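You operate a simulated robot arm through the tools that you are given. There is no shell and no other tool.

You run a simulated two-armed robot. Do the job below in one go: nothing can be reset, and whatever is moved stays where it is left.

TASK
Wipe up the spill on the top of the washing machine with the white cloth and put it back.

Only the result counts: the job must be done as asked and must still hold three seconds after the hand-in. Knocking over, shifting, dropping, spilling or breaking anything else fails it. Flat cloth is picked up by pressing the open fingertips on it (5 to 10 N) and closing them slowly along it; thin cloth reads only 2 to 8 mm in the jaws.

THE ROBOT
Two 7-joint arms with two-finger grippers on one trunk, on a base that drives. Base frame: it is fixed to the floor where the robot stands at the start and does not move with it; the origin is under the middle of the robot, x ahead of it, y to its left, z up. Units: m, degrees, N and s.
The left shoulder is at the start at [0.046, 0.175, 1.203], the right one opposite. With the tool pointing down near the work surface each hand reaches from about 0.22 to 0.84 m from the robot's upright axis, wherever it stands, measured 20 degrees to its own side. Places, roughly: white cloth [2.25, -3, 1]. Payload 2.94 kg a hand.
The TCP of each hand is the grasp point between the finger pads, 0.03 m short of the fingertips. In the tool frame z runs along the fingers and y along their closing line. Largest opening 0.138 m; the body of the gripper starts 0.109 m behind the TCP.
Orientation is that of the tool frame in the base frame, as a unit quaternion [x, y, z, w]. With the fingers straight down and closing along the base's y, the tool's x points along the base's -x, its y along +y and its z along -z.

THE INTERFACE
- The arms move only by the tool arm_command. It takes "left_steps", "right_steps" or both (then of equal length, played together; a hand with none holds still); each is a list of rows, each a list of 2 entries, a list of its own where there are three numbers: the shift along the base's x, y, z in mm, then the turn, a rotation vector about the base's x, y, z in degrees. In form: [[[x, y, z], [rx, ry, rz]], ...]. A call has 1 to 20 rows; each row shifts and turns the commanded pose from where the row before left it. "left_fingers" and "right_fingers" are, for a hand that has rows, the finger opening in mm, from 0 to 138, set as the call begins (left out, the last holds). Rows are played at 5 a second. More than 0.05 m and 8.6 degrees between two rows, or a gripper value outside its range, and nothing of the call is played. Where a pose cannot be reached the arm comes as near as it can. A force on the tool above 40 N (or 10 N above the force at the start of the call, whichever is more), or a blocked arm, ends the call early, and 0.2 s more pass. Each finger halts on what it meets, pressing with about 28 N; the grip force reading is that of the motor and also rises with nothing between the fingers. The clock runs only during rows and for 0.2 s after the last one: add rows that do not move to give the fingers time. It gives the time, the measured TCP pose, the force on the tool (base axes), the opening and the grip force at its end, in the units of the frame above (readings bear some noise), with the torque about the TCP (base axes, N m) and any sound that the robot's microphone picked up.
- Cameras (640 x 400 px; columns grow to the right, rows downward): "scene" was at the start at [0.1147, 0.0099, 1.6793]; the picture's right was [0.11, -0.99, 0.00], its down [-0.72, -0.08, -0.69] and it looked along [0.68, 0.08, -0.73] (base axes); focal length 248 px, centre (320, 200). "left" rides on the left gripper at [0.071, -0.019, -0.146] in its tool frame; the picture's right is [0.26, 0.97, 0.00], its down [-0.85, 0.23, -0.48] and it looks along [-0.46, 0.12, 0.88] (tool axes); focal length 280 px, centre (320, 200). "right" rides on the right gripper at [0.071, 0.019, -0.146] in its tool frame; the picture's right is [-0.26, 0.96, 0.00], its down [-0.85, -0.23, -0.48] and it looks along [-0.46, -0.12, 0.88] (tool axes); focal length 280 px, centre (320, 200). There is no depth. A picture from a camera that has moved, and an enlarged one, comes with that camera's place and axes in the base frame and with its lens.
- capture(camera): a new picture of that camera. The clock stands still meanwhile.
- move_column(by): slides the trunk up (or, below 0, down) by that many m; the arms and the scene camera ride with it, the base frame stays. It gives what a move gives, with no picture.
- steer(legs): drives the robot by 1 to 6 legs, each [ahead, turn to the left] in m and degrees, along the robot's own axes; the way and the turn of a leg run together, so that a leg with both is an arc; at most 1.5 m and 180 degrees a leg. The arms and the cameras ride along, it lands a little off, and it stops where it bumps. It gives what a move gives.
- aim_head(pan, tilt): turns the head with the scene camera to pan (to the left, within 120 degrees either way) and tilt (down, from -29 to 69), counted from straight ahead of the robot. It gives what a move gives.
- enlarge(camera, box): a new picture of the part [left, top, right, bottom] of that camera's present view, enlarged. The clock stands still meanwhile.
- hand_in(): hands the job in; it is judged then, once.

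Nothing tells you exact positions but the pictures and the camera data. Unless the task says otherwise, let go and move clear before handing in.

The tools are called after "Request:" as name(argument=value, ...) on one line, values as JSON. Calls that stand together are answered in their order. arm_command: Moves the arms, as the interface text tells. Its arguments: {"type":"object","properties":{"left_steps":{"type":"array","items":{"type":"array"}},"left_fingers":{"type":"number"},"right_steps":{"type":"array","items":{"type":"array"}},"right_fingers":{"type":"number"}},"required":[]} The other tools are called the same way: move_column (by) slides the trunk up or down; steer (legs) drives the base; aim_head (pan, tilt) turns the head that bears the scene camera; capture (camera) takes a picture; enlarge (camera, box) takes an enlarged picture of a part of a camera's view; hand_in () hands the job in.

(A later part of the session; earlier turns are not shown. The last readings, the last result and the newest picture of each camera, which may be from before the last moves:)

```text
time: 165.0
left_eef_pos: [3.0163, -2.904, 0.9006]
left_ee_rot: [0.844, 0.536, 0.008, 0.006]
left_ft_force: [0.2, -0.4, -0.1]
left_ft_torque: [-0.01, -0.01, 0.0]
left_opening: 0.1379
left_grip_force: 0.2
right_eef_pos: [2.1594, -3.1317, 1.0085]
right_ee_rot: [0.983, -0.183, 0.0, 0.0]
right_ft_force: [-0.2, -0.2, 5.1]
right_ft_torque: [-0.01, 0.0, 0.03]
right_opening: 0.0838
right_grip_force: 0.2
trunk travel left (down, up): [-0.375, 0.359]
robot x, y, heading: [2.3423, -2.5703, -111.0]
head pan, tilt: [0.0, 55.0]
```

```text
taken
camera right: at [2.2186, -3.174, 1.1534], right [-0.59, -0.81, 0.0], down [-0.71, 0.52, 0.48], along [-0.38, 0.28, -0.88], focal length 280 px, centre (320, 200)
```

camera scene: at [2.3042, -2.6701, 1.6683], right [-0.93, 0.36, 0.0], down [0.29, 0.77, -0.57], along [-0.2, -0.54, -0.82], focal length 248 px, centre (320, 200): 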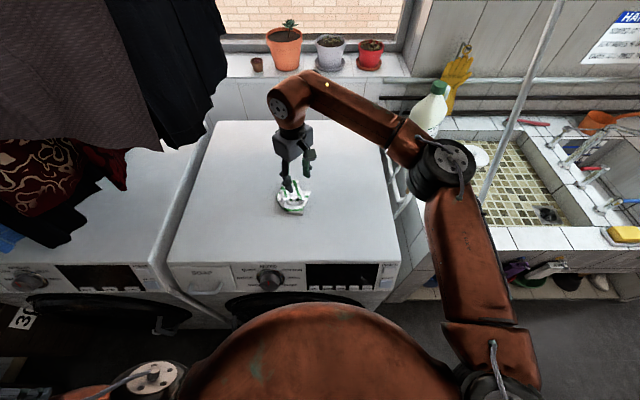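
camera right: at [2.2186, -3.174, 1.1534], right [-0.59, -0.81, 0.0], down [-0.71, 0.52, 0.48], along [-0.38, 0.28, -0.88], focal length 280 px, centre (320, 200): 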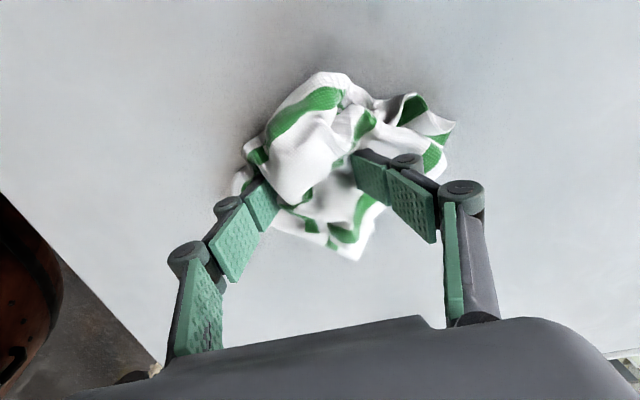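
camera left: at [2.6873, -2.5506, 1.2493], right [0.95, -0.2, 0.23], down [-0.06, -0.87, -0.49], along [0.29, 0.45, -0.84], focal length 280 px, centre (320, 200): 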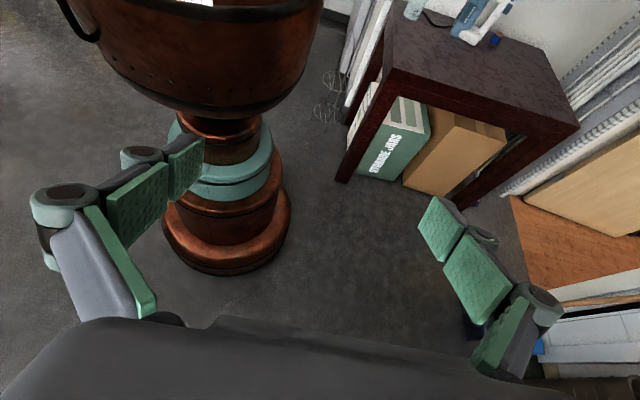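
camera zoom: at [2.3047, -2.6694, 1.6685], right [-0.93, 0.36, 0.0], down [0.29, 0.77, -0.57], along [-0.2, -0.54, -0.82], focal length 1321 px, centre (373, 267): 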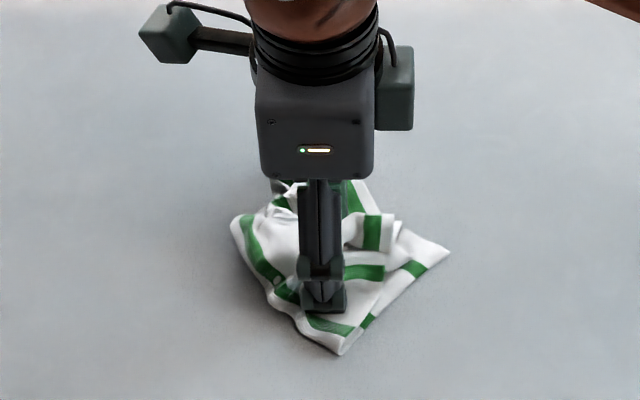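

The whole cloth moved with the fingers. I'll open them to smooth it front to back again, then lift and look.

Request:
arm_command(right_steps=[[[0, 0, -1.5], [0, 0, 0]], [[0, 0, -1], [0, 0, 0]], [[0, 0, -0.5], [0, 0, 0]]], right_fingers=110)

Request:
arm_command(right_steps=[[[0, 0, -1.5], [0, 0, 0]], [[0, 0, -1], [0, 0, 0]], [[0, 0, -0.5], [0, 0, 0]]], right_fingers=136)

Request:
arm_command(right_steps=[[[0, 0, 8], [0, 0, 0]], [[0, 0, 15], [0, 0, 0]], [[0, 0, 30], [0, 0, 0]], [[-18, 7, 30], [0, 0, 0]], [[-37, 14.4, 20], [0, 0, 0]], [[-37, 14.4, 0], [0, 0, 0]], [[-37, 14.4, 0], [0, 0, 0]], [[0, 0, 0], [0, 0, 0]]])

Request:
enlarge(camera="scene", box=[260, 150, 360, 225])

```text
time: 165.8
left_eef_pos: [3.0153, -2.9042, 0.9003]
left_ee_rot: [0.844, 0.536, 0.008, 0.007]
left_ft_force: [0.0, 0.1, 0.8]
left_ft_torque: [-0.01, 0.0, -0.02]
left_opening: 0.1382
left_grip_force: 0.0
right_eef_pos: [2.1604, -3.1332, 1.006]
right_ee_rot: [0.983, -0.182, 0.001, 0.001]
right_ft_force: [-0.2, 0.3, 2.6]
right_ft_torque: [-0.02, 0.0, 0.03]
right_opening: 0.111
right_grip_force: 0.1
trunk travel left (down, up): [-0.375, 0.359]
robot x, y, heading: [2.3419, -2.5706, -111.2]
head pan, tilt: [0.0, 55.0]
```

```text
time: 166.6
left_eef_pos: [3.0157, -2.9038, 0.9001]
left_ee_rot: [0.845, 0.535, 0.007, 0.006]
left_ft_force: [0.3, 0.2, -0.4]
left_ft_torque: [-0.01, 0.03, 0.0]
left_opening: 0.1379
left_grip_force: 0.1
right_eef_pos: [2.159, -3.1327, 1.0017]
right_ee_rot: [0.983, -0.183, 0.0, 0.001]
right_ft_force: [-0.5, 0.1, -0.8]
right_ft_torque: [0.01, 0.04, -0.03]
right_opening: 0.1361
right_grip_force: 0.0
trunk travel left (down, up): [-0.375, 0.359]
robot x, y, heading: [2.3421, -2.5701, -110.7]
head pan, tilt: [0.0, 55.0]
```

```text
time: 168.4
left_eef_pos: [3.0173, -2.9044, 0.9005]
left_ee_rot: [0.844, 0.537, 0.008, 0.005]
left_ft_force: [-0.4, 0.5, -0.6]
left_ft_torque: [-0.04, 0.01, 0.0]
left_opening: 0.1378
left_grip_force: 0.0
right_eef_pos: [2.0326, -3.0821, 1.1092]
right_ee_rot: [0.983, -0.182, 0.0, -0.001]
right_ft_force: [-0.2, 0.2, -1.5]
right_ft_torque: [0.02, 0.0, 0.01]
right_opening: 0.1362
right_grip_force: 0.1
trunk travel left (down, up): [-0.375, 0.359]
robot x, y, heading: [2.3435, -2.5728, -110.7]
head pan, tilt: [0.0, 55.0]
```

```text
5.33 times, centred on (310, 188) of scene
camera zoom: at [2.3055, -2.6709, 1.6683], right [-0.93, 0.36, 0.0], down [0.29, 0.77, -0.57], along [-0.21, -0.54, -0.82], focal length 1321 px, centre (373, 267)
```

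zoom: 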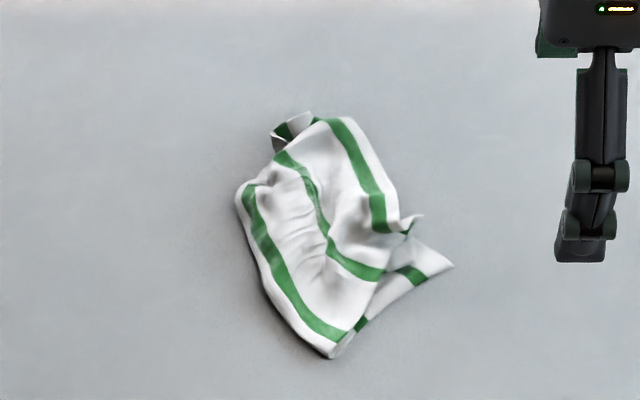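

The cloth is tidy and near its spot, folded along its left side. I'll turn the hand back and grip the top layer near its right edge to fold it open to the left.

Request:
arm_command(right_steps=[[[8.9, -9.7, 0], [0, 0, 8.2]], [[8.9, -9.7, 0], [0, 0, 8.2]], [[8.9, -9.7, 0], [0, 0, 8.2]], [[8.9, -9.7, 0], [0, 0, 8.2]], [[8.9, -9.7, 0], [0, 0, 8.2]], [[8.9, -9.7, 0], [0, 0, 8.2]], [[8.9, -9.7, 0], [0, 0, 8.2]], [[8.9, -9.7, 0], [0, 0, 8.2]], [[8.9, -9.7, 0], [0, 0, 8.2]], [[8.9, -9.7, 0], [0, 0, 8.2]], [[8.7, -9.4, 0], [0, 0, 8]], [[0, 0, -25], [0, 0, 0]], [[0, 0, -25], [0, 0, 0]], [[0, 0, -15], [0, 0, 0]], [[0, 0, -10], [0, 0, 0]], [[0, 0, 0], [0, 0, 0]]], right_fingers=40)

Request:
enlarge(camera="scene", box=[260, 150, 360, 225])

Request:
capture(camera="right")

```text
time: 171.8
left_eef_pos: [3.0178, -2.9046, 0.8996]
left_ee_rot: [0.845, 0.535, 0.008, 0.007]
left_ft_force: [-0.7, -0.3, -0.3]
left_ft_torque: [-0.01, -0.02, 0.01]
left_opening: 0.1379
left_grip_force: 0.0
right_eef_pos: [2.1277, -3.1893, 1.0321]
right_ee_rot: [0.824, 0.567, 0.001, 0.0]
right_ft_force: [-0.4, 0.1, 0.0]
right_ft_torque: [0.01, 0.02, 0.01]
right_opening: 0.04
right_grip_force: 0.0
trunk travel left (down, up): [-0.375, 0.359]
robot x, y, heading: [2.34, -2.5727, -111.0]
head pan, tilt: [0.0, 55.0]
```

```text
5.33 times, centred on (310, 188) of scene
camera zoom: at [2.3044, -2.6701, 1.6684], right [-0.93, 0.36, 0.0], down [0.29, 0.77, -0.57], along [-0.2, -0.54, -0.82], focal length 1321 px, centre (373, 267)
```

zoom: 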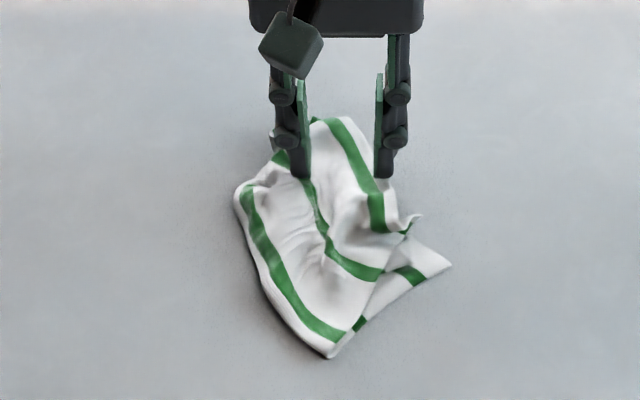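

```text
taken
camera right: at [2.1705, -3.13, 1.1768], right [0.81, -0.59, 0.0], down [-0.52, -0.71, 0.48], along [-0.28, -0.38, -0.88], focal length 280 px, centre (320, 200)
```

right: 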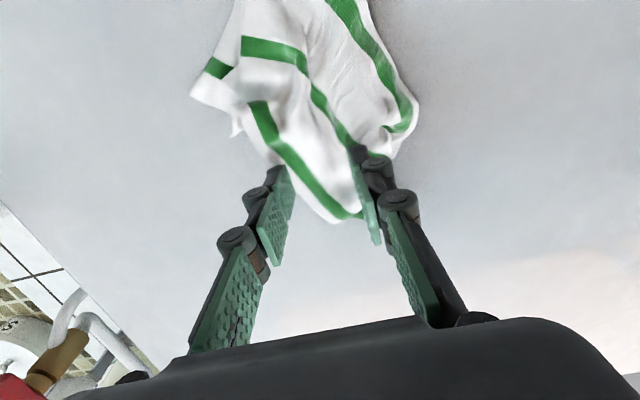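

Positioned over the top layer's edge. I'll descend to contact and pinch, easing up as the fingers close.

Request:
arm_command(right_steps=[[[5, -2, -8], [0, 0, 0]], [[0, 0, -6], [0, 0, 0]], [[0, 0, -4], [0, 0, 0]], [[0, 0, -3], [0, 0, 0]], [[0, 0, 0], [0, 0, 0]]])

```text
time: 173.0
left_eef_pos: [3.0154, -2.9054, 0.9017]
left_ee_rot: [0.844, 0.536, 0.007, 0.006]
left_ft_force: [0.5, 0.6, 0.9]
left_ft_torque: [0.02, -0.01, 0.03]
left_opening: 0.138
left_grip_force: 0.0
right_eef_pos: [2.1324, -3.1912, 1.0129]
right_ee_rot: [0.825, 0.565, -0.001, 0.0]
right_ft_force: [-3.4, 1.2, 27.3]
right_ft_torque: [0.11, 0.25, -0.04]
right_opening: 0.0424
right_grip_force: 5.6
trunk travel left (down, up): [-0.375, 0.359]
robot x, y, heading: [2.342, -2.5727, -111.0]
head pan, tilt: [0.0, 55.0]
```

Request:
arm_command(right_steps=[[[0, 0, 1.2], [0, 0, 0]], [[0, 0, 0.5], [0, 0, 0]], [[0, 0, 0], [0, 0, 0]]], right_fingers=32)

Request:
arm_command(right_steps=[[[0, 0, 0.8], [0, 0, 0]], [[0, 0, 0.5], [0, 0, 0]], [[0, 0, 0], [0, 0, 0]]], right_fingers=18)

Request:
arm_command(right_steps=[[[0, 0, 0.8], [0, 0, 0]], [[0, 0, 1], [0, 0, 0]], [[0, 0, 1], [0, 0, 0]], [[0, 0, 0], [0, 0, 0]], [[0, 0, 0], [0, 0, 0]]], right_fingers=0)

Request:
enlarge(camera="right", box=[160, 0, 480, 260])

Request:
enlarge(camera="scene", box=[260, 150, 360, 225])

```text
time: 173.8
left_eef_pos: [3.015, -2.9035, 0.902]
left_ee_rot: [0.844, 0.536, 0.009, 0.007]
left_ft_force: [-1.0, 0.0, 0.4]
left_ft_torque: [0.02, 0.02, -0.03]
left_opening: 0.1381
left_grip_force: 0.0
right_eef_pos: [2.1338, -3.1899, 1.0122]
right_ee_rot: [0.824, 0.567, 0.0, 0.0]
right_ft_force: [-0.8, -0.2, 18.4]
right_ft_torque: [0.04, 0.12, -0.02]
right_opening: 0.0373
right_grip_force: 4.7
trunk travel left (down, up): [-0.375, 0.359]
robot x, y, heading: [2.3414, -2.5716, -110.9]
head pan, tilt: [0.0, 55.0]
```

```text
time: 174.6
left_eef_pos: [3.0159, -2.9039, 0.9003]
left_ee_rot: [0.843, 0.537, 0.008, 0.006]
left_ft_force: [0.1, -1.1, -0.3]
left_ft_torque: [0.0, 0.0, -0.02]
left_opening: 0.138
left_grip_force: 0.2
right_eef_pos: [2.1345, -3.1908, 1.0155]
right_ee_rot: [0.824, 0.566, 0.0, 0.001]
right_ft_force: [0.8, -4.5, 26.1]
right_ft_torque: [-0.15, 0.06, -0.01]
right_opening: 0.0207
right_grip_force: 2.8
trunk travel left (down, up): [-0.375, 0.359]
robot x, y, heading: [2.3426, -2.5687, -110.8]
head pan, tilt: [0.0, 55.0]
```

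```text
time: 175.8
left_eef_pos: [3.0161, -2.903, 0.9006]
left_ee_rot: [0.844, 0.536, 0.008, 0.006]
left_ft_force: [0.7, 0.8, 0.1]
left_ft_torque: [0.01, 0.0, 0.04]
left_opening: 0.138
left_grip_force: 0.1
right_eef_pos: [2.1324, -3.1895, 1.0179]
right_ee_rot: [0.825, 0.566, 0.001, -0.001]
right_ft_force: [-3.6, -0.3, 21.6]
right_ft_torque: [-0.14, -0.01, 0.01]
right_opening: 0.0053
right_grip_force: 28.2
trunk travel left (down, up): [-0.375, 0.359]
robot x, y, heading: [2.3449, -2.5718, -110.9]
head pan, tilt: [0.0, 55.0]
```

```text
1.54 times, centred on (320, 130) of right
camera zoom: at [2.1754, -3.1302, 1.1618], right [0.81, -0.59, 0.0], down [-0.52, -0.71, 0.48], along [-0.28, -0.38, -0.88], focal length 431 px, centre (320, 308)
```

zoom: 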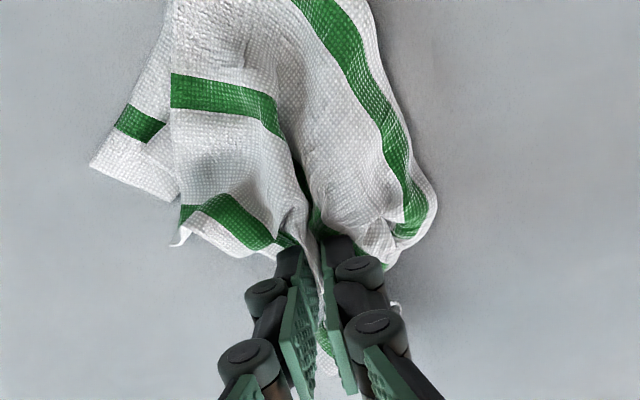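

```text
5.33 times, centred on (310, 188) of scene
camera zoom: at [2.3044, -2.6678, 1.6685], right [-0.93, 0.36, 0.0], down [0.29, 0.76, -0.57], along [-0.2, -0.54, -0.82], focal length 1321 px, centre (373, 267)
```

zoom: 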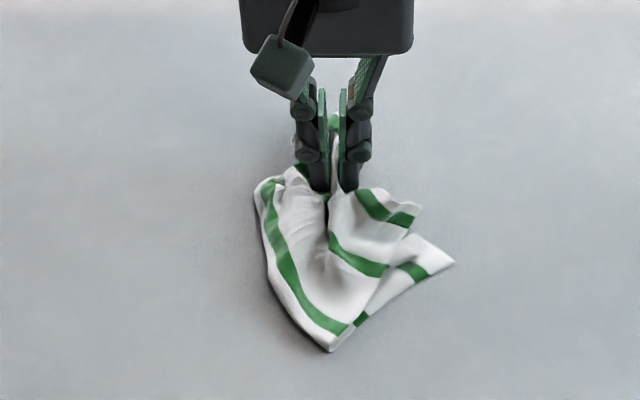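

Gripped at 5 mm. I'll carry this layer up and over the fold line to the left-front.

Request:
arm_command(right_steps=[[[0, 0, 12], [0, 0, 0]], [[3.7, 0.4, 14], [0, 0, 0]], [[10.7, 1.1, 14], [0, 0, 0]], [[16.4, 1.7, 11], [0, 0, 0]], [[20.1, 2.1, 6], [0, 0, 0]], [[21.5, 2.3, 0], [0, 0, 0]], [[20.1, 2.1, -6.3], [0, 0, 0]], [[16.4, 1.7, -11.7], [0, 0, 0]], [[10.7, 1.1, -15.9], [0, 0, 0]], [[3.5, 0.4, -13], [0, 0, 0]], [[0, 0, 0], [0, 0, 0]]])

Request:
enlarge(camera="scene", box=[260, 150, 360, 225])

Request:
capture(camera="right")

```text
time: 178.2
left_eef_pos: [3.0151, -2.904, 0.9007]
left_ee_rot: [0.845, 0.535, 0.008, 0.007]
left_ft_force: [0.2, -0.4, 0.4]
left_ft_torque: [0.01, 0.0, -0.02]
left_opening: 0.1376
left_grip_force: 0.1
right_eef_pos: [2.2561, -3.1779, 1.027]
right_ee_rot: [0.825, 0.566, 0.001, 0.0]
right_ft_force: [-0.2, 0.1, 1.4]
right_ft_torque: [-0.05, -0.04, 0.01]
right_opening: 0.0051
right_grip_force: 27.9
trunk travel left (down, up): [-0.375, 0.359]
robot x, y, heading: [2.3445, -2.5731, -111.2]
head pan, tilt: [0.0, 55.0]
```

```text
5.33 times, centred on (310, 188) of scene
camera zoom: at [2.3045, -2.67, 1.6684], right [-0.93, 0.36, 0.0], down [0.29, 0.77, -0.57], along [-0.2, -0.54, -0.82], focal length 1321 px, centre (373, 267)
```

zoom: 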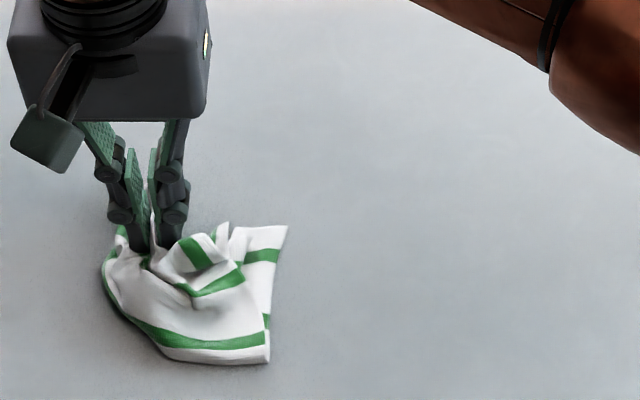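

```text
taken
camera right: at [2.2987, -3.119, 1.1701], right [0.81, -0.59, 0.0], down [-0.52, -0.71, 0.48], along [-0.28, -0.38, -0.88], focal length 280 px, centre (320, 200)
```

right: 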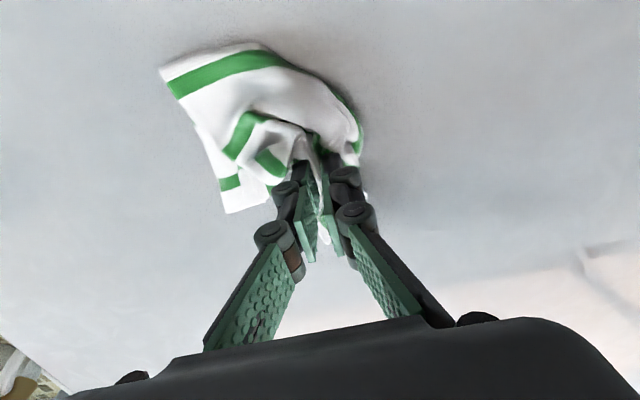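

Both layers came along, so flipping won't separate them. I'll bring the cloth back over its spot, release it, and smooth it with the spreading motions that worked.

Request:
arm_command(right_steps=[[[-11.3, 1, 0], [0, 0, 0]], [[-11.3, 1, 0], [0, 0, 0]], [[-11.3, 1, 0], [0, 0, 0]], [[-11.3, 1, 0], [0, 0, 0]], [[-11.3, 1, 0], [0, 0, 0]], [[-11.3, 1, 0], [0, 0, 0]], [[0, 0, -4], [0, 0, 0]], [[0, 0, 0], [0, 0, 0]]])

Request:
arm_command(right_steps=[[[0, 0, 0], [0, 0, 0]], [[0, 0, 0], [0, 0, 0]], [[0, 0, 0], [0, 0, 0]], [[0, 0, 10], [0, 0, 0]], [[0, 0, 20], [0, 0, 0]], [[0, 0, 30], [0, 0, 0]], [[-18, 7, 20], [0, 0, 0]], [[-37, 14.4, 0], [0, 0, 0]], [[-37, 14.4, 0], [0, 0, 0]], [[-37, 14.4, 0], [0, 0, 0]], [[0, 0, 0], [0, 0, 0]]], right_fingers=50)

Request:
enlarge(camera="scene", box=[260, 150, 360, 225])

```text
time: 180.0
left_eef_pos: [3.0151, -2.9049, 0.9012]
left_ee_rot: [0.844, 0.536, 0.008, 0.006]
left_ft_force: [0.3, -0.3, 0.0]
left_ft_torque: [-0.01, -0.02, 0.01]
left_opening: 0.138
left_grip_force: 0.1
right_eef_pos: [2.1881, -3.1715, 1.0214]
right_ee_rot: [0.825, 0.565, 0.0, 0.0]
right_ft_force: [-0.4, -0.5, 2.0]
right_ft_torque: [-0.03, -0.08, -0.02]
right_opening: 0.0053
right_grip_force: 27.9
trunk travel left (down, up): [-0.375, 0.359]
robot x, y, heading: [2.3402, -2.5697, -110.9]
head pan, tilt: [0.0, 55.0]
```

```text
time: 182.4
left_eef_pos: [3.0155, -2.9043, 0.8991]
left_ee_rot: [0.844, 0.536, 0.008, 0.005]
left_ft_force: [0.1, 0.3, -0.4]
left_ft_torque: [0.0, 0.0, 0.04]
left_opening: 0.1378
left_grip_force: 0.1
right_eef_pos: [2.0588, -3.1238, 1.1042]
right_ee_rot: [0.824, 0.566, 0.0, -0.001]
right_ft_force: [0.4, -0.3, 0.2]
right_ft_torque: [0.02, 0.01, -0.02]
right_opening: 0.05
right_grip_force: 0.1
trunk travel left (down, up): [-0.375, 0.359]
robot x, y, heading: [2.3442, -2.5688, -111.0]
head pan, tilt: [0.0, 55.0]
```

```text
5.33 times, centred on (310, 188) of scene
camera zoom: at [2.3057, -2.6707, 1.6683], right [-0.93, 0.36, 0.0], down [0.29, 0.77, -0.57], along [-0.21, -0.54, -0.82], focal length 1321 px, centre (373, 267)
```

zoom: 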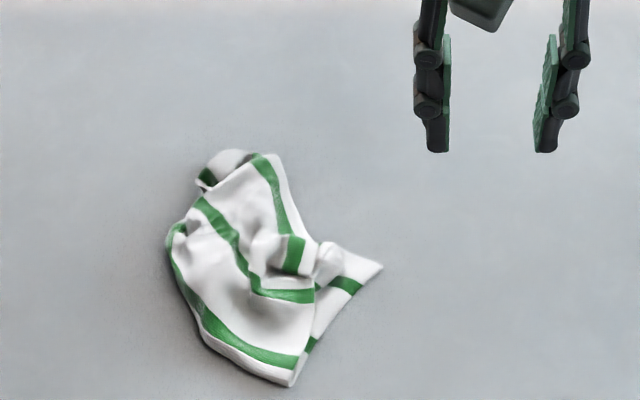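

The cloth settled back into a two-layer fold, about 2.4 cm left of its original centre. The lower layer's corner is exposed on the right, so I'll try lifting by that single-layer corner. The cloth should then hang fully open by gravity, and I can lay it down toward me.

Request:
arm_command(right_steps=[[[30.3, 3.3, 0], [0, 0, 0]], [[30.3, 3.3, 0], [0, 0, 0]], [[30.3, 3.3, 0], [0, 0, 0]], [[0, 0, -25], [0, 0, 0]], [[0, 0, -20], [0, 0, 0]], [[0, 0, -15], [0, 0, 0]], [[0, 0, -10], [0, 0, 0]], [[0, 0, -8], [0, 0, 0]], [[0, 0, 0], [0, 0, 0]]], right_fingers=28)

Request:
enlarge(camera="scene", box=[260, 150, 360, 225])

Request:
capture(camera="right")

```text
time: 184.4
left_eef_pos: [3.0156, -2.9038, 0.901]
left_ee_rot: [0.845, 0.535, 0.008, 0.006]
left_ft_force: [-0.7, -1.0, 0.3]
left_ft_torque: [0.02, 0.03, -0.01]
left_opening: 0.1378
left_grip_force: 0.0
right_eef_pos: [2.1491, -3.1128, 1.0227]
right_ee_rot: [0.824, 0.566, 0.001, 0.0]
right_ft_force: [0.1, 0.0, 0.0]
right_ft_torque: [0.0, -0.01, 0.01]
right_opening: 0.028
right_grip_force: 0.0
trunk travel left (down, up): [-0.375, 0.359]
robot x, y, heading: [2.3372, -2.5689, -110.9]
head pan, tilt: [0.0, 55.0]
```

```text
5.33 times, centred on (310, 188) of scene
camera zoom: at [2.304, -2.6698, 1.6684], right [-0.93, 0.36, 0.0], down [0.29, 0.77, -0.57], along [-0.2, -0.54, -0.82], focal length 1321 px, centre (373, 267)
```

zoom: 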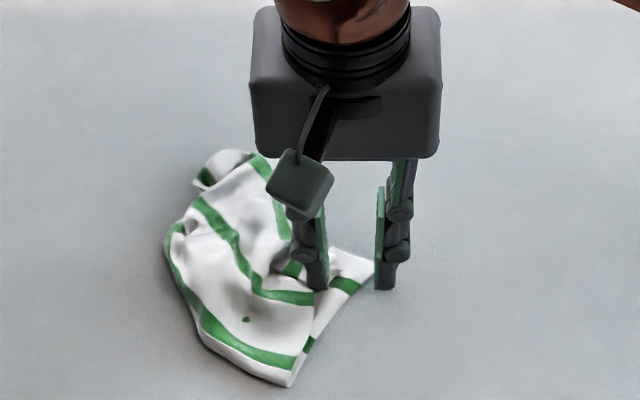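

```text
taken
camera right: at [2.1928, -3.0523, 1.167], right [0.81, -0.59, 0.0], down [-0.52, -0.71, 0.47], along [-0.28, -0.38, -0.88], focal length 280 px, centre (320, 200)
```

right: 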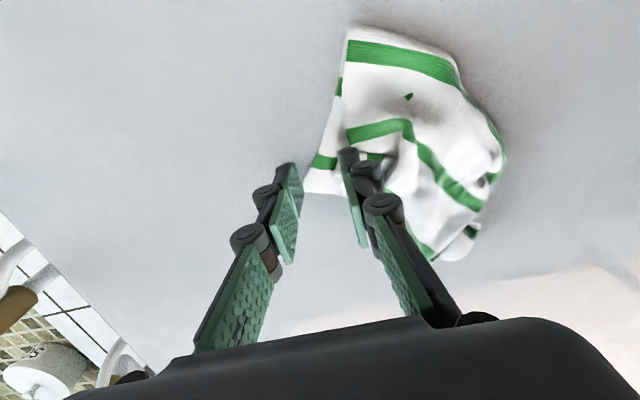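

Request:
arm_command(right_steps=[[[-0.8, -10.4, 0], [0, 0, 0]], [[0, 0, -5], [0, 0, 0]], [[0, 0, -4], [0, 0, 0]], [[0, 0, -2], [0, 0, 0]], [[0, 0, 0], [0, 0, 0]]], right_fingers=20)

Request:
enlarge(camera="scene", box=[260, 150, 360, 225])

Request:
enlarge(camera="right", box=[220, 60, 460, 260])

```text
time: 185.6
left_eef_pos: [3.0157, -2.9045, 0.9012]
left_ee_rot: [0.844, 0.536, 0.008, 0.006]
left_ft_force: [-0.2, -0.3, 0.1]
left_ft_torque: [-0.01, 0.0, 0.01]
left_opening: 0.138
left_grip_force: 0.1
right_eef_pos: [2.1504, -3.1236, 1.016]
right_ee_rot: [0.824, 0.566, -0.001, 0.003]
right_ft_force: [2.4, -3.7, 22.8]
right_ft_torque: [-0.2, -0.4, -0.04]
right_opening: 0.0203
right_grip_force: 0.0
trunk travel left (down, up): [-0.375, 0.359]
robot x, y, heading: [2.3431, -2.5703, -110.7]
head pan, tilt: [0.0, 55.0]
```

```text
5.33 times, centred on (310, 188) of scene
camera zoom: at [2.3052, -2.6685, 1.6687], right [-0.93, 0.36, 0.0], down [0.29, 0.77, -0.57], along [-0.2, -0.54, -0.82], focal length 1321 px, centre (373, 267)
```

zoom: 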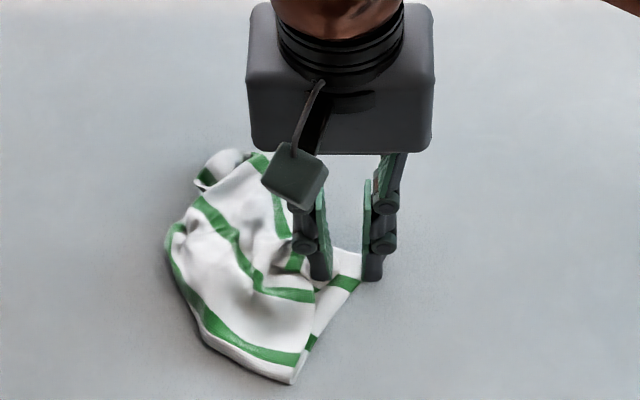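

```text
2.00 times, centred on (340, 160) of right
camera zoom: at [2.1927, -3.0631, 1.1593], right [0.81, -0.59, 0.0], down [-0.52, -0.71, 0.48], along [-0.28, -0.39, -0.88], focal length 561 px, centre (280, 280)
```

zoom: 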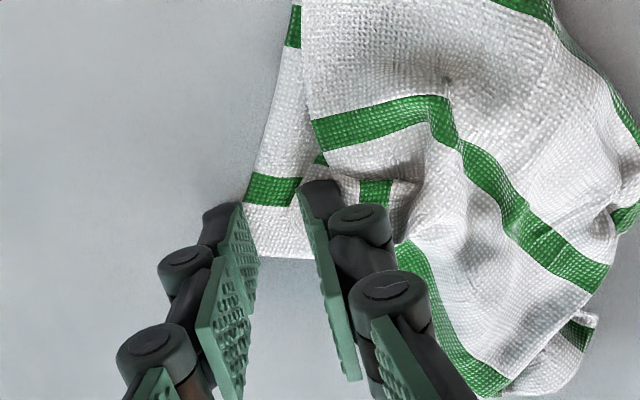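

Both fingertips are on the exposed corner. I'll pinch it, easing up as they close.

Request:
arm_command(right_steps=[[[0, 0, 0.8], [0, 0, 0]], [[0, 0, 0.4], [0, 0, 0]], [[0, 0, 0], [0, 0, 0]]], right_fingers=10)

Request:
arm_command(right_steps=[[[0, 0, 0.5], [0, 0, 0]], [[0, 0, 0.5], [0, 0, 0]], [[0, 0, 0], [0, 0, 0]], [[0, 0, 0], [0, 0, 0]]], right_fingers=0)

Request:
enlarge(camera="right", box=[220, 60, 460, 260])

```text
time: 186.4
left_eef_pos: [3.0167, -2.9049, 0.9009]
left_ee_rot: [0.844, 0.536, 0.008, 0.006]
left_ft_force: [0.0, 0.4, 0.3]
left_ft_torque: [-0.01, 0.0, -0.02]
left_opening: 0.138
left_grip_force: 0.1
right_eef_pos: [2.1483, -3.123, 1.0142]
right_ee_rot: [0.824, 0.566, 0.0, 0.0]
right_ft_force: [2.5, -2.0, 14.1]
right_ft_torque: [-0.11, -0.18, -0.01]
right_opening: 0.0095
right_grip_force: 0.1
trunk travel left (down, up): [-0.375, 0.359]
robot x, y, heading: [2.3435, -2.5698, -110.8]
head pan, tilt: [0.0, 55.0]
```

```text
time: 187.4
left_eef_pos: [3.0152, -2.9053, 0.9014]
left_ee_rot: [0.844, 0.536, 0.008, 0.005]
left_ft_force: [0.1, 0.3, 0.7]
left_ft_torque: [0.01, 0.04, 0.01]
left_opening: 0.1382
left_grip_force: 0.0
right_eef_pos: [2.1478, -3.1231, 1.0154]
right_ee_rot: [0.825, 0.566, 0.001, -0.001]
right_ft_force: [-0.3, 0.0, 0.9]
right_ft_torque: [-0.03, 0.0, -0.02]
right_opening: 0.0003
right_grip_force: 28.5
trunk travel left (down, up): [-0.375, 0.359]
robot x, y, heading: [2.34, -2.5724, -111.1]
head pan, tilt: [0.0, 55.0]
```

```text
2.00 times, centred on (340, 160) of right
camera zoom: at [2.1914, -3.0626, 1.1588], right [0.81, -0.59, 0.0], down [-0.52, -0.71, 0.47], along [-0.28, -0.38, -0.88], focal length 561 px, centre (280, 280)
```

zoom: 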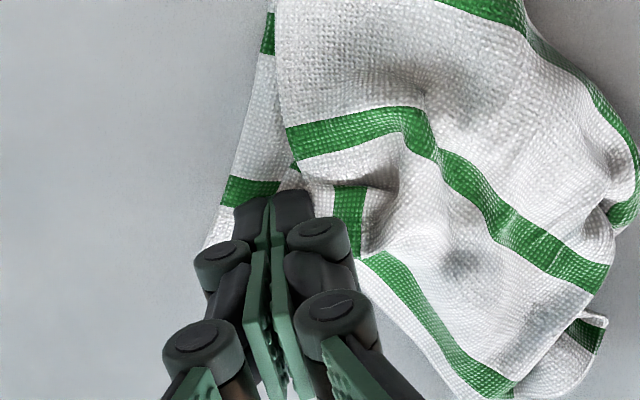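

The pinch missed. The exposed strip is longer in the front–back direction, so I'll rotate the hand and gather it along that direction instead.

Request:
arm_command(right_steps=[[[0, 0, 20], [0, 0, 0]], [[0, 0, 30], [0, 0, 0]], [[1, 1.3, 0], [0, 0, -7.9]], [[1, 1.3, 0], [0, 0, -7.9]], [[1, 1.3, 0], [0, 0, -7.9]], [[1, 1.3, 0], [0, 0, -7.9]], [[1, 1.3, 0], [0, 0, -7.9]], [[1, 1.3, 0], [0, 0, -7.9]], [[1, 1.3, 0], [0, 0, -7.9]], [[1, 1.3, 0], [0, 0, -7.9]], [[1, 1.3, 0], [0, 0, -7.9]], [[1, 1.3, 0], [0, 0, -7.9]], [[1, 1.3, 0], [0, 0, -7.9]], [[1, 1.3, 0], [0, 0, -7.9]], [[1, 1.3, 0], [0, 0, -7.9]], [[1, 1.3, 0], [0, 0, -7.9]], [[0, 0, -20], [0, 0, 0]], [[0, 0, -15], [0, 0, 0]], [[0, 0, 0], [0, 0, 0]]], right_fingers=40)

Request:
enlarge(camera="scene", box=[260, 150, 360, 225])

Request:
capture(camera="right")

```text
time: 191.4
left_eef_pos: [3.0166, -2.905, 0.9002]
left_ee_rot: [0.844, 0.536, 0.008, 0.006]
left_ft_force: [0.2, -0.1, 0.2]
left_ft_torque: [0.05, -0.02, -0.04]
left_opening: 0.1382
left_grip_force: 0.1
right_eef_pos: [2.1627, -3.1049, 1.0291]
right_ee_rot: [0.934, -0.356, 0.001, 0.001]
right_ft_force: [0.1, 0.1, 0.4]
right_ft_torque: [0.0, -0.03, -0.01]
right_opening: 0.0399
right_grip_force: 0.1
trunk travel left (down, up): [-0.375, 0.359]
robot x, y, heading: [2.341, -2.5693, -110.7]
head pan, tilt: [0.0, 55.0]
```

```text
5.33 times, centred on (310, 188) of scene
camera zoom: at [2.304, -2.67, 1.6684], right [-0.93, 0.36, 0.0], down [0.29, 0.77, -0.57], along [-0.2, -0.54, -0.82], focal length 1321 px, centre (373, 267)
```

zoom: 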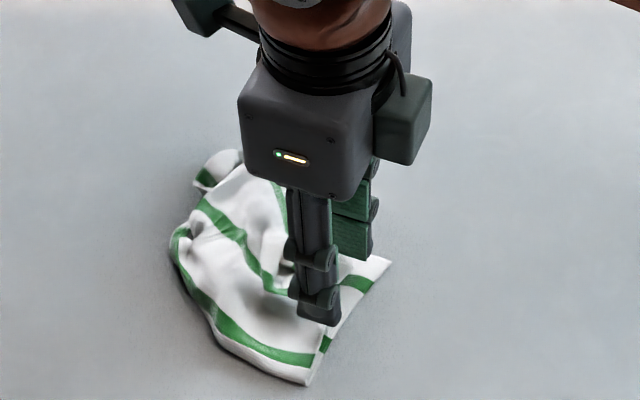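

```text
taken
camera right: at [2.2023, -3.166, 1.1743], right [-0.84, -0.55, 0.0], down [-0.48, 0.74, 0.48], along [-0.26, 0.4, -0.88], focal length 280 px, centre (320, 200)
```

right: 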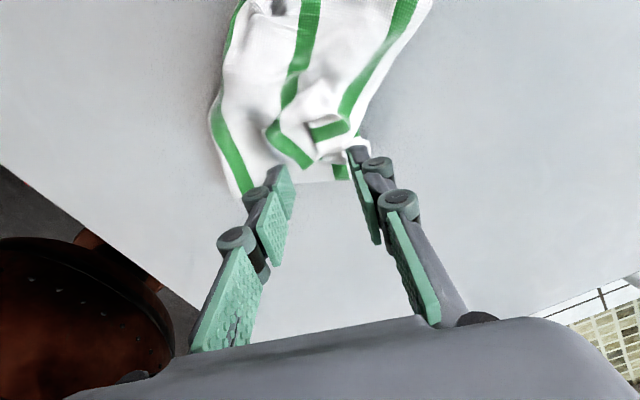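

I'll shift 8 mm right so both fingers lie on the exposed strip, then press and gather.

Request:
arm_command(right_steps=[[[-7.5, 2.9, -5], [0, 0, 0]], [[0, 0, -5], [0, 0, 0]], [[0, 0, -4], [0, 0, 0]], [[0, 0, -3], [0, 0, 0]], [[0, 0, -2], [0, 0, 0]], [[0, 0, 0], [0, 0, 0]]])

Request:
capture(camera="right")

```text
time: 192.8
left_eef_pos: [3.016, -2.9037, 0.9012]
left_ee_rot: [0.844, 0.536, 0.007, 0.006]
left_ft_force: [0.6, 0.1, -0.1]
left_ft_torque: [0.01, 0.0, 0.0]
left_opening: 0.1379
left_grip_force: 0.0
right_eef_pos: [2.1567, -3.1, 1.0144]
right_ee_rot: [0.935, -0.356, 0.002, 0.002]
right_ft_force: [0.2, -0.9, 31.2]
right_ft_torque: [-0.18, -0.21, 0.0]
right_opening: 0.0407
right_grip_force: 0.1
trunk travel left (down, up): [-0.375, 0.359]
robot x, y, heading: [2.3419, -2.5711, -110.9]
head pan, tilt: [0.0, 55.0]
```

```text
taken
camera right: at [2.1961, -3.1603, 1.1594], right [-0.84, -0.55, 0.0], down [-0.48, 0.74, 0.47], along [-0.26, 0.39, -0.88], focal length 280 px, centre (320, 200)
```

right: 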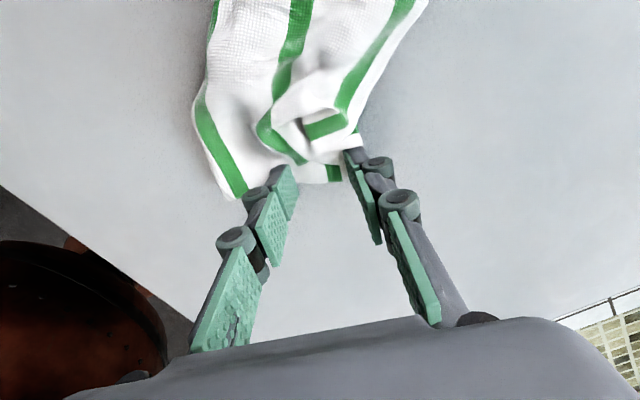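

Request:
arm_command(right_steps=[[[0, 0, 1], [0, 0, 0]], [[0, 0, 0.5], [0, 0, 0]], [[0, 0, 0], [0, 0, 0]]], right_fingers=30)

Request:
arm_command(right_steps=[[[0, 0, 0.4], [0, 0, 0]], [[0, 0, 0.4], [0, 0, 0]], [[0, 0, 0], [0, 0, 0]]], right_fingers=16)

Request:
capture(camera="right")

Request:
arm_command(right_steps=[[[0, 0, 0.5], [0, 0, 0]], [[0, 0, 0.8], [0, 0, 0]], [[0, 0, 0], [0, 0, 0]], [[0, 0, 0], [0, 0, 0]]], right_fingers=0)

Request:
enlarge(camera="right", box=[180, 40, 460, 260])

```text
time: 193.6
left_eef_pos: [3.0177, -2.9041, 0.8996]
left_ee_rot: [0.845, 0.535, 0.009, 0.006]
left_ft_force: [0.5, 0.8, 0.6]
left_ft_torque: [-0.01, 0.01, 0.02]
left_opening: 0.1378
left_grip_force: 0.0
right_eef_pos: [2.1542, -3.0999, 1.0111]
right_ee_rot: [0.935, -0.356, 0.0, 0.001]
right_ft_force: [1.1, -0.7, 16.0]
right_ft_torque: [-0.09, -0.18, -0.03]
right_opening: 0.0321
right_grip_force: 0.0
trunk travel left (down, up): [-0.375, 0.359]
robot x, y, heading: [2.3418, -2.5724, -111.0]
head pan, tilt: [0.0, 55.0]
```

```text
time: 194.4
left_eef_pos: [3.0153, -2.9042, 0.9007]
left_ee_rot: [0.844, 0.536, 0.007, 0.006]
left_ft_force: [0.5, -0.4, 1.0]
left_ft_torque: [0.02, 0.0, 0.0]
left_opening: 0.1381
left_grip_force: 0.1
right_eef_pos: [2.1549, -3.1011, 1.014]
right_ee_rot: [0.935, -0.356, 0.0, 0.001]
right_ft_force: [-0.1, 0.7, 13.2]
right_ft_torque: [-0.02, -0.12, -0.03]
right_opening: 0.0158
right_grip_force: 0.0
trunk travel left (down, up): [-0.375, 0.359]
robot x, y, heading: [2.3426, -2.5711, -110.6]
head pan, tilt: [0.0, 55.0]
```

```text
taken
camera right: at [2.1946, -3.161, 1.158], right [-0.84, -0.55, 0.0], down [-0.48, 0.74, 0.48], along [-0.26, 0.4, -0.88], focal length 280 px, centre (320, 200)
```

right: 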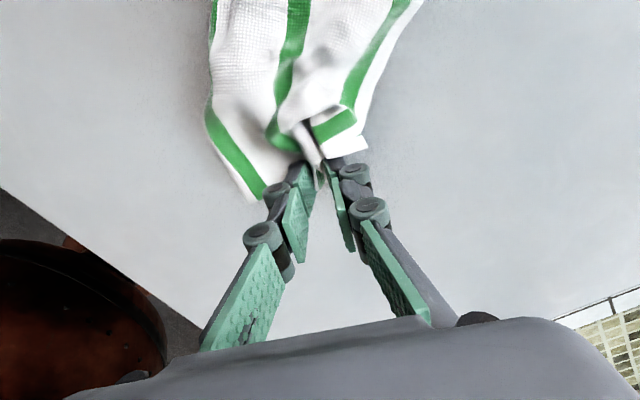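

```text
time: 195.4
left_eef_pos: [3.0158, -2.9052, 0.8999]
left_ee_rot: [0.844, 0.536, 0.008, 0.006]
left_ft_force: [-0.7, 0.1, 0.0]
left_ft_torque: [-0.04, 0.03, -0.02]
left_opening: 0.1377
left_grip_force: 0.0
right_eef_pos: [2.155, -3.1032, 1.0148]
right_ee_rot: [0.935, -0.355, 0.0, 0.0]
right_ft_force: [-0.2, 0.4, 0.1]
right_ft_torque: [0.0, 0.02, 0.01]
right_opening: 0.0035
right_grip_force: 27.3
trunk travel left (down, up): [-0.375, 0.359]
robot x, y, heading: [2.342, -2.5686, -110.7]
head pan, tilt: [0.0, 55.0]
```

```text
1.82 times, centred on (320, 150) of right
camera zoom: at [2.1949, -3.1625, 1.1594], right [-0.84, -0.55, 0.0], down [-0.48, 0.74, 0.48], along [-0.26, 0.4, -0.88], focal length 510 px, centre (320, 291)
```

zoom: 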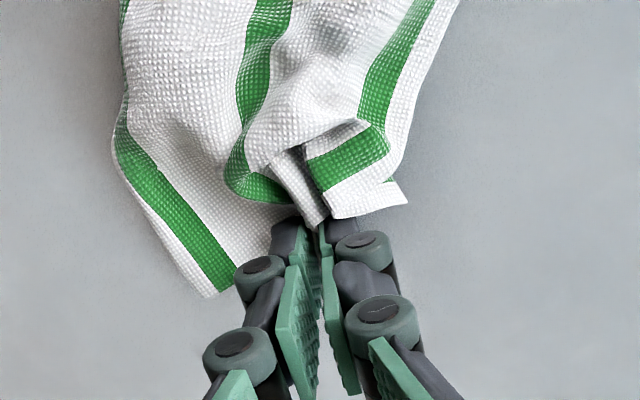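

It reads 3.5 mm, so something is gripped. I'll lift gradually and see how the cloth hangs.

Request:
arm_command(right_steps=[[[0, 0, 15], [0, 0, 0]], [[0, 0, 20], [0, 0, 0]], [[-4, -9, 25], [0, 0, 0]], [[-8, -12, 30], [0, 0, 0]], [[-8, -12, 30], [0, 0, 0]], [[-8, -12, 30], [0, 0, 0]], [[-8, -12, 30], [0, 0, 0]], [[-8, -12, 30], [0, 0, 0]], [[-8, -12, 30], [0, 0, 0]], [[0, 0, 0], [0, 0, 0]], [[0, 0, 0], [0, 0, 0]]])

Request:
capture(camera="scene")

Request:
enlarge(camera="scene", box=[250, 60, 400, 220])

```text
time: 197.8
left_eef_pos: [3.016, -2.9037, 0.9003]
left_ee_rot: [0.844, 0.536, 0.008, 0.007]
left_ft_force: [0.2, -0.6, 0.5]
left_ft_torque: [-0.02, 0.02, 0.02]
left_opening: 0.1381
left_grip_force: 0.0
right_eef_pos: [2.1061, -3.1836, 1.2561]
right_ee_rot: [0.935, -0.355, -0.001, 0.001]
right_ft_force: [0.7, 1.0, 1.0]
right_ft_torque: [-0.01, 0.03, -0.05]
right_opening: 0.0027
right_grip_force: 25.3
trunk travel left (down, up): [-0.375, 0.359]
robot x, y, heading: [2.3412, -2.5708, -110.8]
head pan, tilt: [0.0, 55.0]
```

```text
taken
camera scene: at [2.3047, -2.6699, 1.6684], right [-0.93, 0.36, 0.0], down [0.29, 0.77, -0.57], along [-0.2, -0.54, -0.82], focal length 248 px, centre (320, 200)
```

scene: 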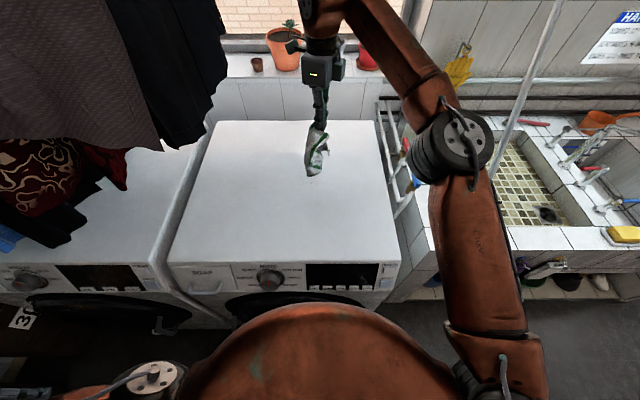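

```text
2.50 times, centred on (325, 140) of scene
camera zoom: at [2.3047, -2.6699, 1.6684], right [-0.93, 0.36, 0.0], down [0.29, 0.77, -0.57], along [-0.2, -0.54, -0.82], focal length 619 px, centre (308, 350)
```

zoom: 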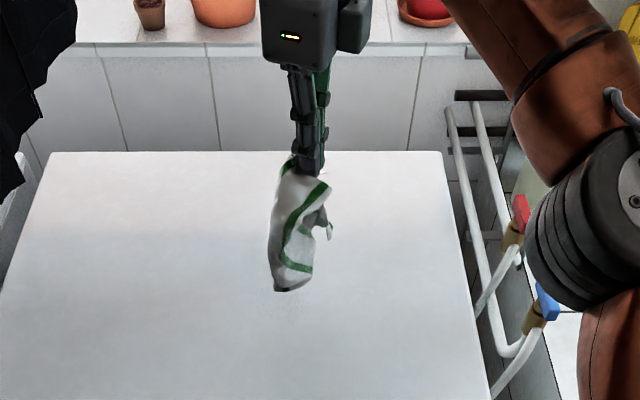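

The cloth hangs about 20 cm below the fingers. I'll touch its lower end down at the far side and lay it toward me slowly along an arc.

Request:
arm_command(right_steps=[[[8.6, -19.4, -22.5], [0, 0, 0]], [[8.6, -19.4, -22.5], [0, 0, 0]], [[6, 15.8, -1.5], [0, 0, 0]], [[6, 15.8, -1.5], [0, 0, 0]], [[5.9, 15.3, -4.4], [0, 0, 0]], [[5.9, 15.3, -4.4], [0, 0, 0]], [[5.5, 14.4, -7.2], [0, 0, 0]], [[5.5, 14.4, -7.2], [0, 0, 0]], [[5, 13, -9.7], [0, 0, 0]], [[5, 13, -9.7], [0, 0, 0]], [[4.3, 11.2, -12], [0, 0, 0]], [[4.3, 11.2, -12], [0, 0, 0]], [[3.5, 9.1, -13.9], [0, 0, 0]], [[3.5, 9.1, -13.9], [0, 0, 0]], [[2.6, 6.7, -15.4], [0, 0, 0]], [[2.6, 6.7, -15.4], [0, 0, 0]], [[1.6, 4.1, -16.4], [0, 0, 0]], [[1.6, 4.1, -16.4], [0, 0, 0]], [[1, 2.6, -22], [0, 0, 0]], [[0, 0, 0], [0, 0, 0]]])

Request:
enlarge(camera="scene", box=[250, 140, 370, 240])

Request:
capture(camera="right")

```text
time: 202.0
left_eef_pos: [3.0153, -2.9052, 0.9003]
left_ee_rot: [0.845, 0.535, 0.008, 0.007]
left_ft_force: [0.5, 0.6, 0.3]
left_ft_torque: [-0.06, 0.0, 0.01]
left_opening: 0.1378
left_grip_force: 0.0
right_eef_pos: [2.1907, -3.0422, 1.0259]
right_ee_rot: [0.935, -0.355, 0.0, 0.001]
right_ft_force: [0.5, 0.1, 0.4]
right_ft_torque: [-0.03, -0.01, -0.06]
right_opening: 0.0041
right_grip_force: 27.5
trunk travel left (down, up): [-0.375, 0.359]
robot x, y, heading: [2.3385, -2.5702, -111.0]
head pan, tilt: [0.0, 55.0]
```

```text
4.00 times, centred on (310, 190) of scene
camera zoom: at [2.3043, -2.6696, 1.6684], right [-0.93, 0.36, 0.0], down [0.29, 0.77, -0.57], along [-0.2, -0.54, -0.82], focal length 991 px, centre (360, 240)
```

zoom: 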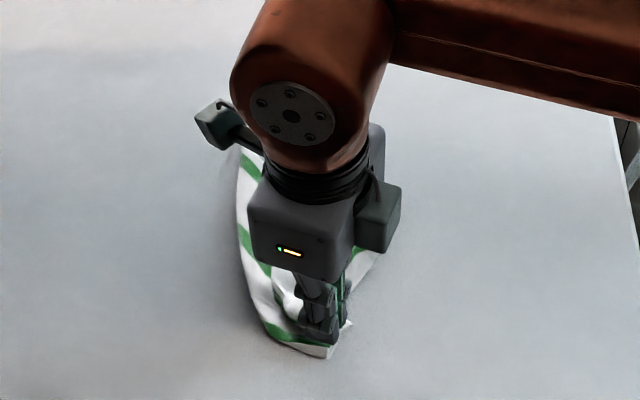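

```text
taken
camera right: at [2.2303, -3.102, 1.1692], right [-0.84, -0.55, 0.0], down [-0.48, 0.74, 0.47], along [-0.26, 0.4, -0.88], focal length 280 px, centre (320, 200)
```

right: 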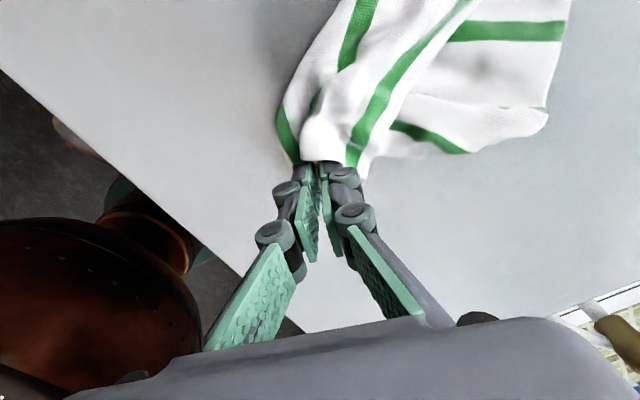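

That laid out much better, and the cloth looks well spread. I'll release it gently and move clear to look.

Request:
arm_command(right_steps=[[[0, 0, -5], [0, 0, 0]], [[0, 0, -2], [0, 0, 0]], [[0, 0, 0], [0, 0, 0]]])

Request:
arm_command(right_steps=[[[0, 0, 0], [0, 0, 0]], [[0, 0, 0], [0, 0, 0]], [[0, 0, 0], [0, 0, 0]], [[0, 0, 10], [0, 0, 0]], [[0, 0, 20], [0, 0, 0]], [[0, 0, 30], [0, 0, 0]], [[-18, 7, 20], [0, 0, 0]], [[-37, 14.4, 10], [0, 0, 0]], [[-37, 14.4, 0], [0, 0, 0]], [[-37, 14.4, 0], [0, 0, 0]], [[-37, 14.4, 0], [0, 0, 0]], [[0, 0, 0], [0, 0, 0]]], right_fingers=40)

Request:
enlarge(camera="scene", box=[250, 140, 370, 240])

```text
time: 202.8
left_eef_pos: [3.016, -2.9047, 0.9007]
left_ee_rot: [0.844, 0.536, 0.008, 0.006]
left_ft_force: [0.1, 1.2, 0.4]
left_ft_torque: [0.0, -0.01, 0.02]
left_opening: 0.1379
left_grip_force: 0.1
right_eef_pos: [2.1919, -3.04, 1.0207]
right_ee_rot: [0.935, -0.355, 0.0, 0.002]
right_ft_force: [0.4, -1.4, 8.3]
right_ft_torque: [-0.03, -0.1, 0.03]
right_opening: 0.0042
right_grip_force: 32.8
trunk travel left (down, up): [-0.375, 0.359]
robot x, y, heading: [2.3449, -2.5729, -110.8]
head pan, tilt: [0.0, 55.0]
```

```text
time: 205.4
left_eef_pos: [3.016, -2.9047, 0.9002]
left_ee_rot: [0.844, 0.536, 0.008, 0.005]
left_ft_force: [-0.5, -0.2, -0.3]
left_ft_torque: [0.02, 0.04, 0.0]
left_opening: 0.138
left_grip_force: 0.0
right_eef_pos: [2.0304, -2.976, 1.1107]
right_ee_rot: [0.935, -0.355, 0.0, 0.001]
right_ft_force: [0.1, -0.3, 0.0]
right_ft_torque: [-0.01, 0.02, -0.01]
right_opening: 0.0396
right_grip_force: 0.1
trunk travel left (down, up): [-0.375, 0.359]
robot x, y, heading: [2.3447, -2.5714, -110.8]
head pan, tilt: [0.0, 55.0]
```

```text
4.00 times, centred on (310, 190) of scene
camera zoom: at [2.3053, -2.6708, 1.6683], right [-0.93, 0.36, 0.0], down [0.29, 0.77, -0.57], along [-0.2, -0.54, -0.82], focal length 991 px, centre (360, 240)
```

zoom: 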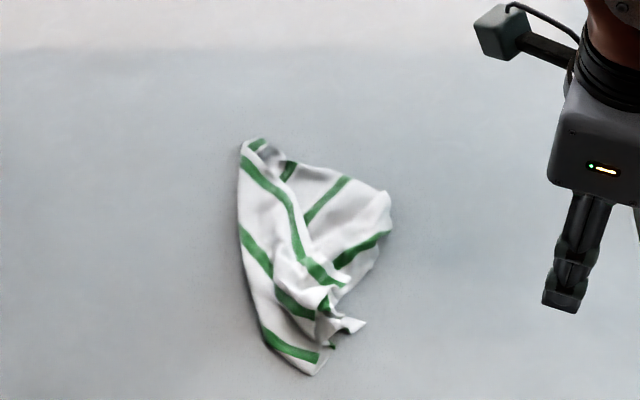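

All five stripes are visible now and the cloth is centred almost exactly on its original spot. I'll do a sideways press-and-spread on its gathered near half.

Request:
arm_command(right_steps=[[[11.2, -7.4, 0], [0, 0, 7.9]], [[11.2, -7.4, 0], [0, 0, 7.9]], [[11.2, -7.4, 0], [0, 0, 7.9]], [[11.2, -7.4, 0], [0, 0, 7.9]], [[11.2, -7.4, 0], [0, 0, 7.9]], [[11.2, -7.4, 0], [0, 0, 7.9]], [[11.2, -7.4, 0], [0, 0, 7.9]], [[11.2, -7.4, 0], [0, 0, 7.9]], [[11.2, -7.4, 0], [0, 0, 7.9]], [[11.2, -7.4, 0], [0, 0, 7.9]], [[11.2, -7.4, 0], [0, 0, 7.9]], [[11.2, -7.4, 0], [0, 0, 7.9]], [[11.2, -7.4, 0], [0, 0, 7.9]], [[11.2, -7.4, 0], [0, 0, 7.9]], [[0, 0, -25], [0, 0, 0]], [[0, 0, -25], [0, 0, 0]], [[0, 0, -20], [0, 0, 0]], [[0, 0, -10], [0, 0, 0]], [[0, 0, 0], [0, 0, 0]]], right_fingers=8)

Request:
enlarge(camera="scene", box=[250, 140, 370, 240])

Request:
capture(camera="right")

```text
time: 209.4
left_eef_pos: [3.0165, -2.9047, 0.901]
left_ee_rot: [0.844, 0.536, 0.009, 0.006]
left_ft_force: [-0.8, 0.1, 0.4]
left_ft_torque: [0.0, 0.02, -0.02]
left_opening: 0.1382
left_grip_force: 0.1
right_eef_pos: [2.1816, -3.0787, 1.0304]
right_ee_rot: [0.824, 0.566, 0.001, -0.001]
right_ft_force: [-0.1, -0.4, 0.5]
right_ft_torque: [0.01, 0.02, 0.0]
right_opening: 0.0079
right_grip_force: 0.1
trunk travel left (down, up): [-0.375, 0.359]
robot x, y, heading: [2.3405, -2.5728, -111.2]
head pan, tilt: [0.0, 55.0]
```

```text
4.00 times, centred on (310, 190) of scene
camera zoom: at [2.3042, -2.67, 1.6684], right [-0.93, 0.36, 0.0], down [0.29, 0.77, -0.57], along [-0.2, -0.54, -0.82], focal length 991 px, centre (360, 240)
```

zoom: 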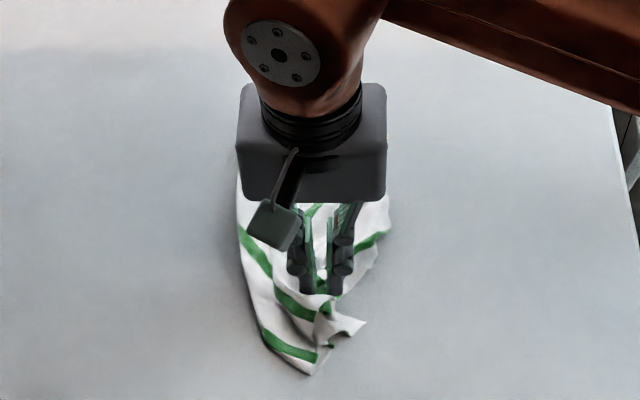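

```text
taken
camera right: at [2.2239, -3.0186, 1.1741], right [0.81, -0.59, 0.0], down [-0.52, -0.71, 0.47], along [-0.28, -0.38, -0.88], focal length 280 px, centre (320, 200)
```

right: 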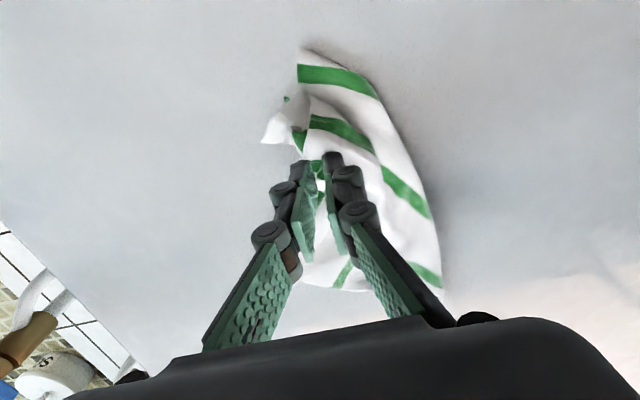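

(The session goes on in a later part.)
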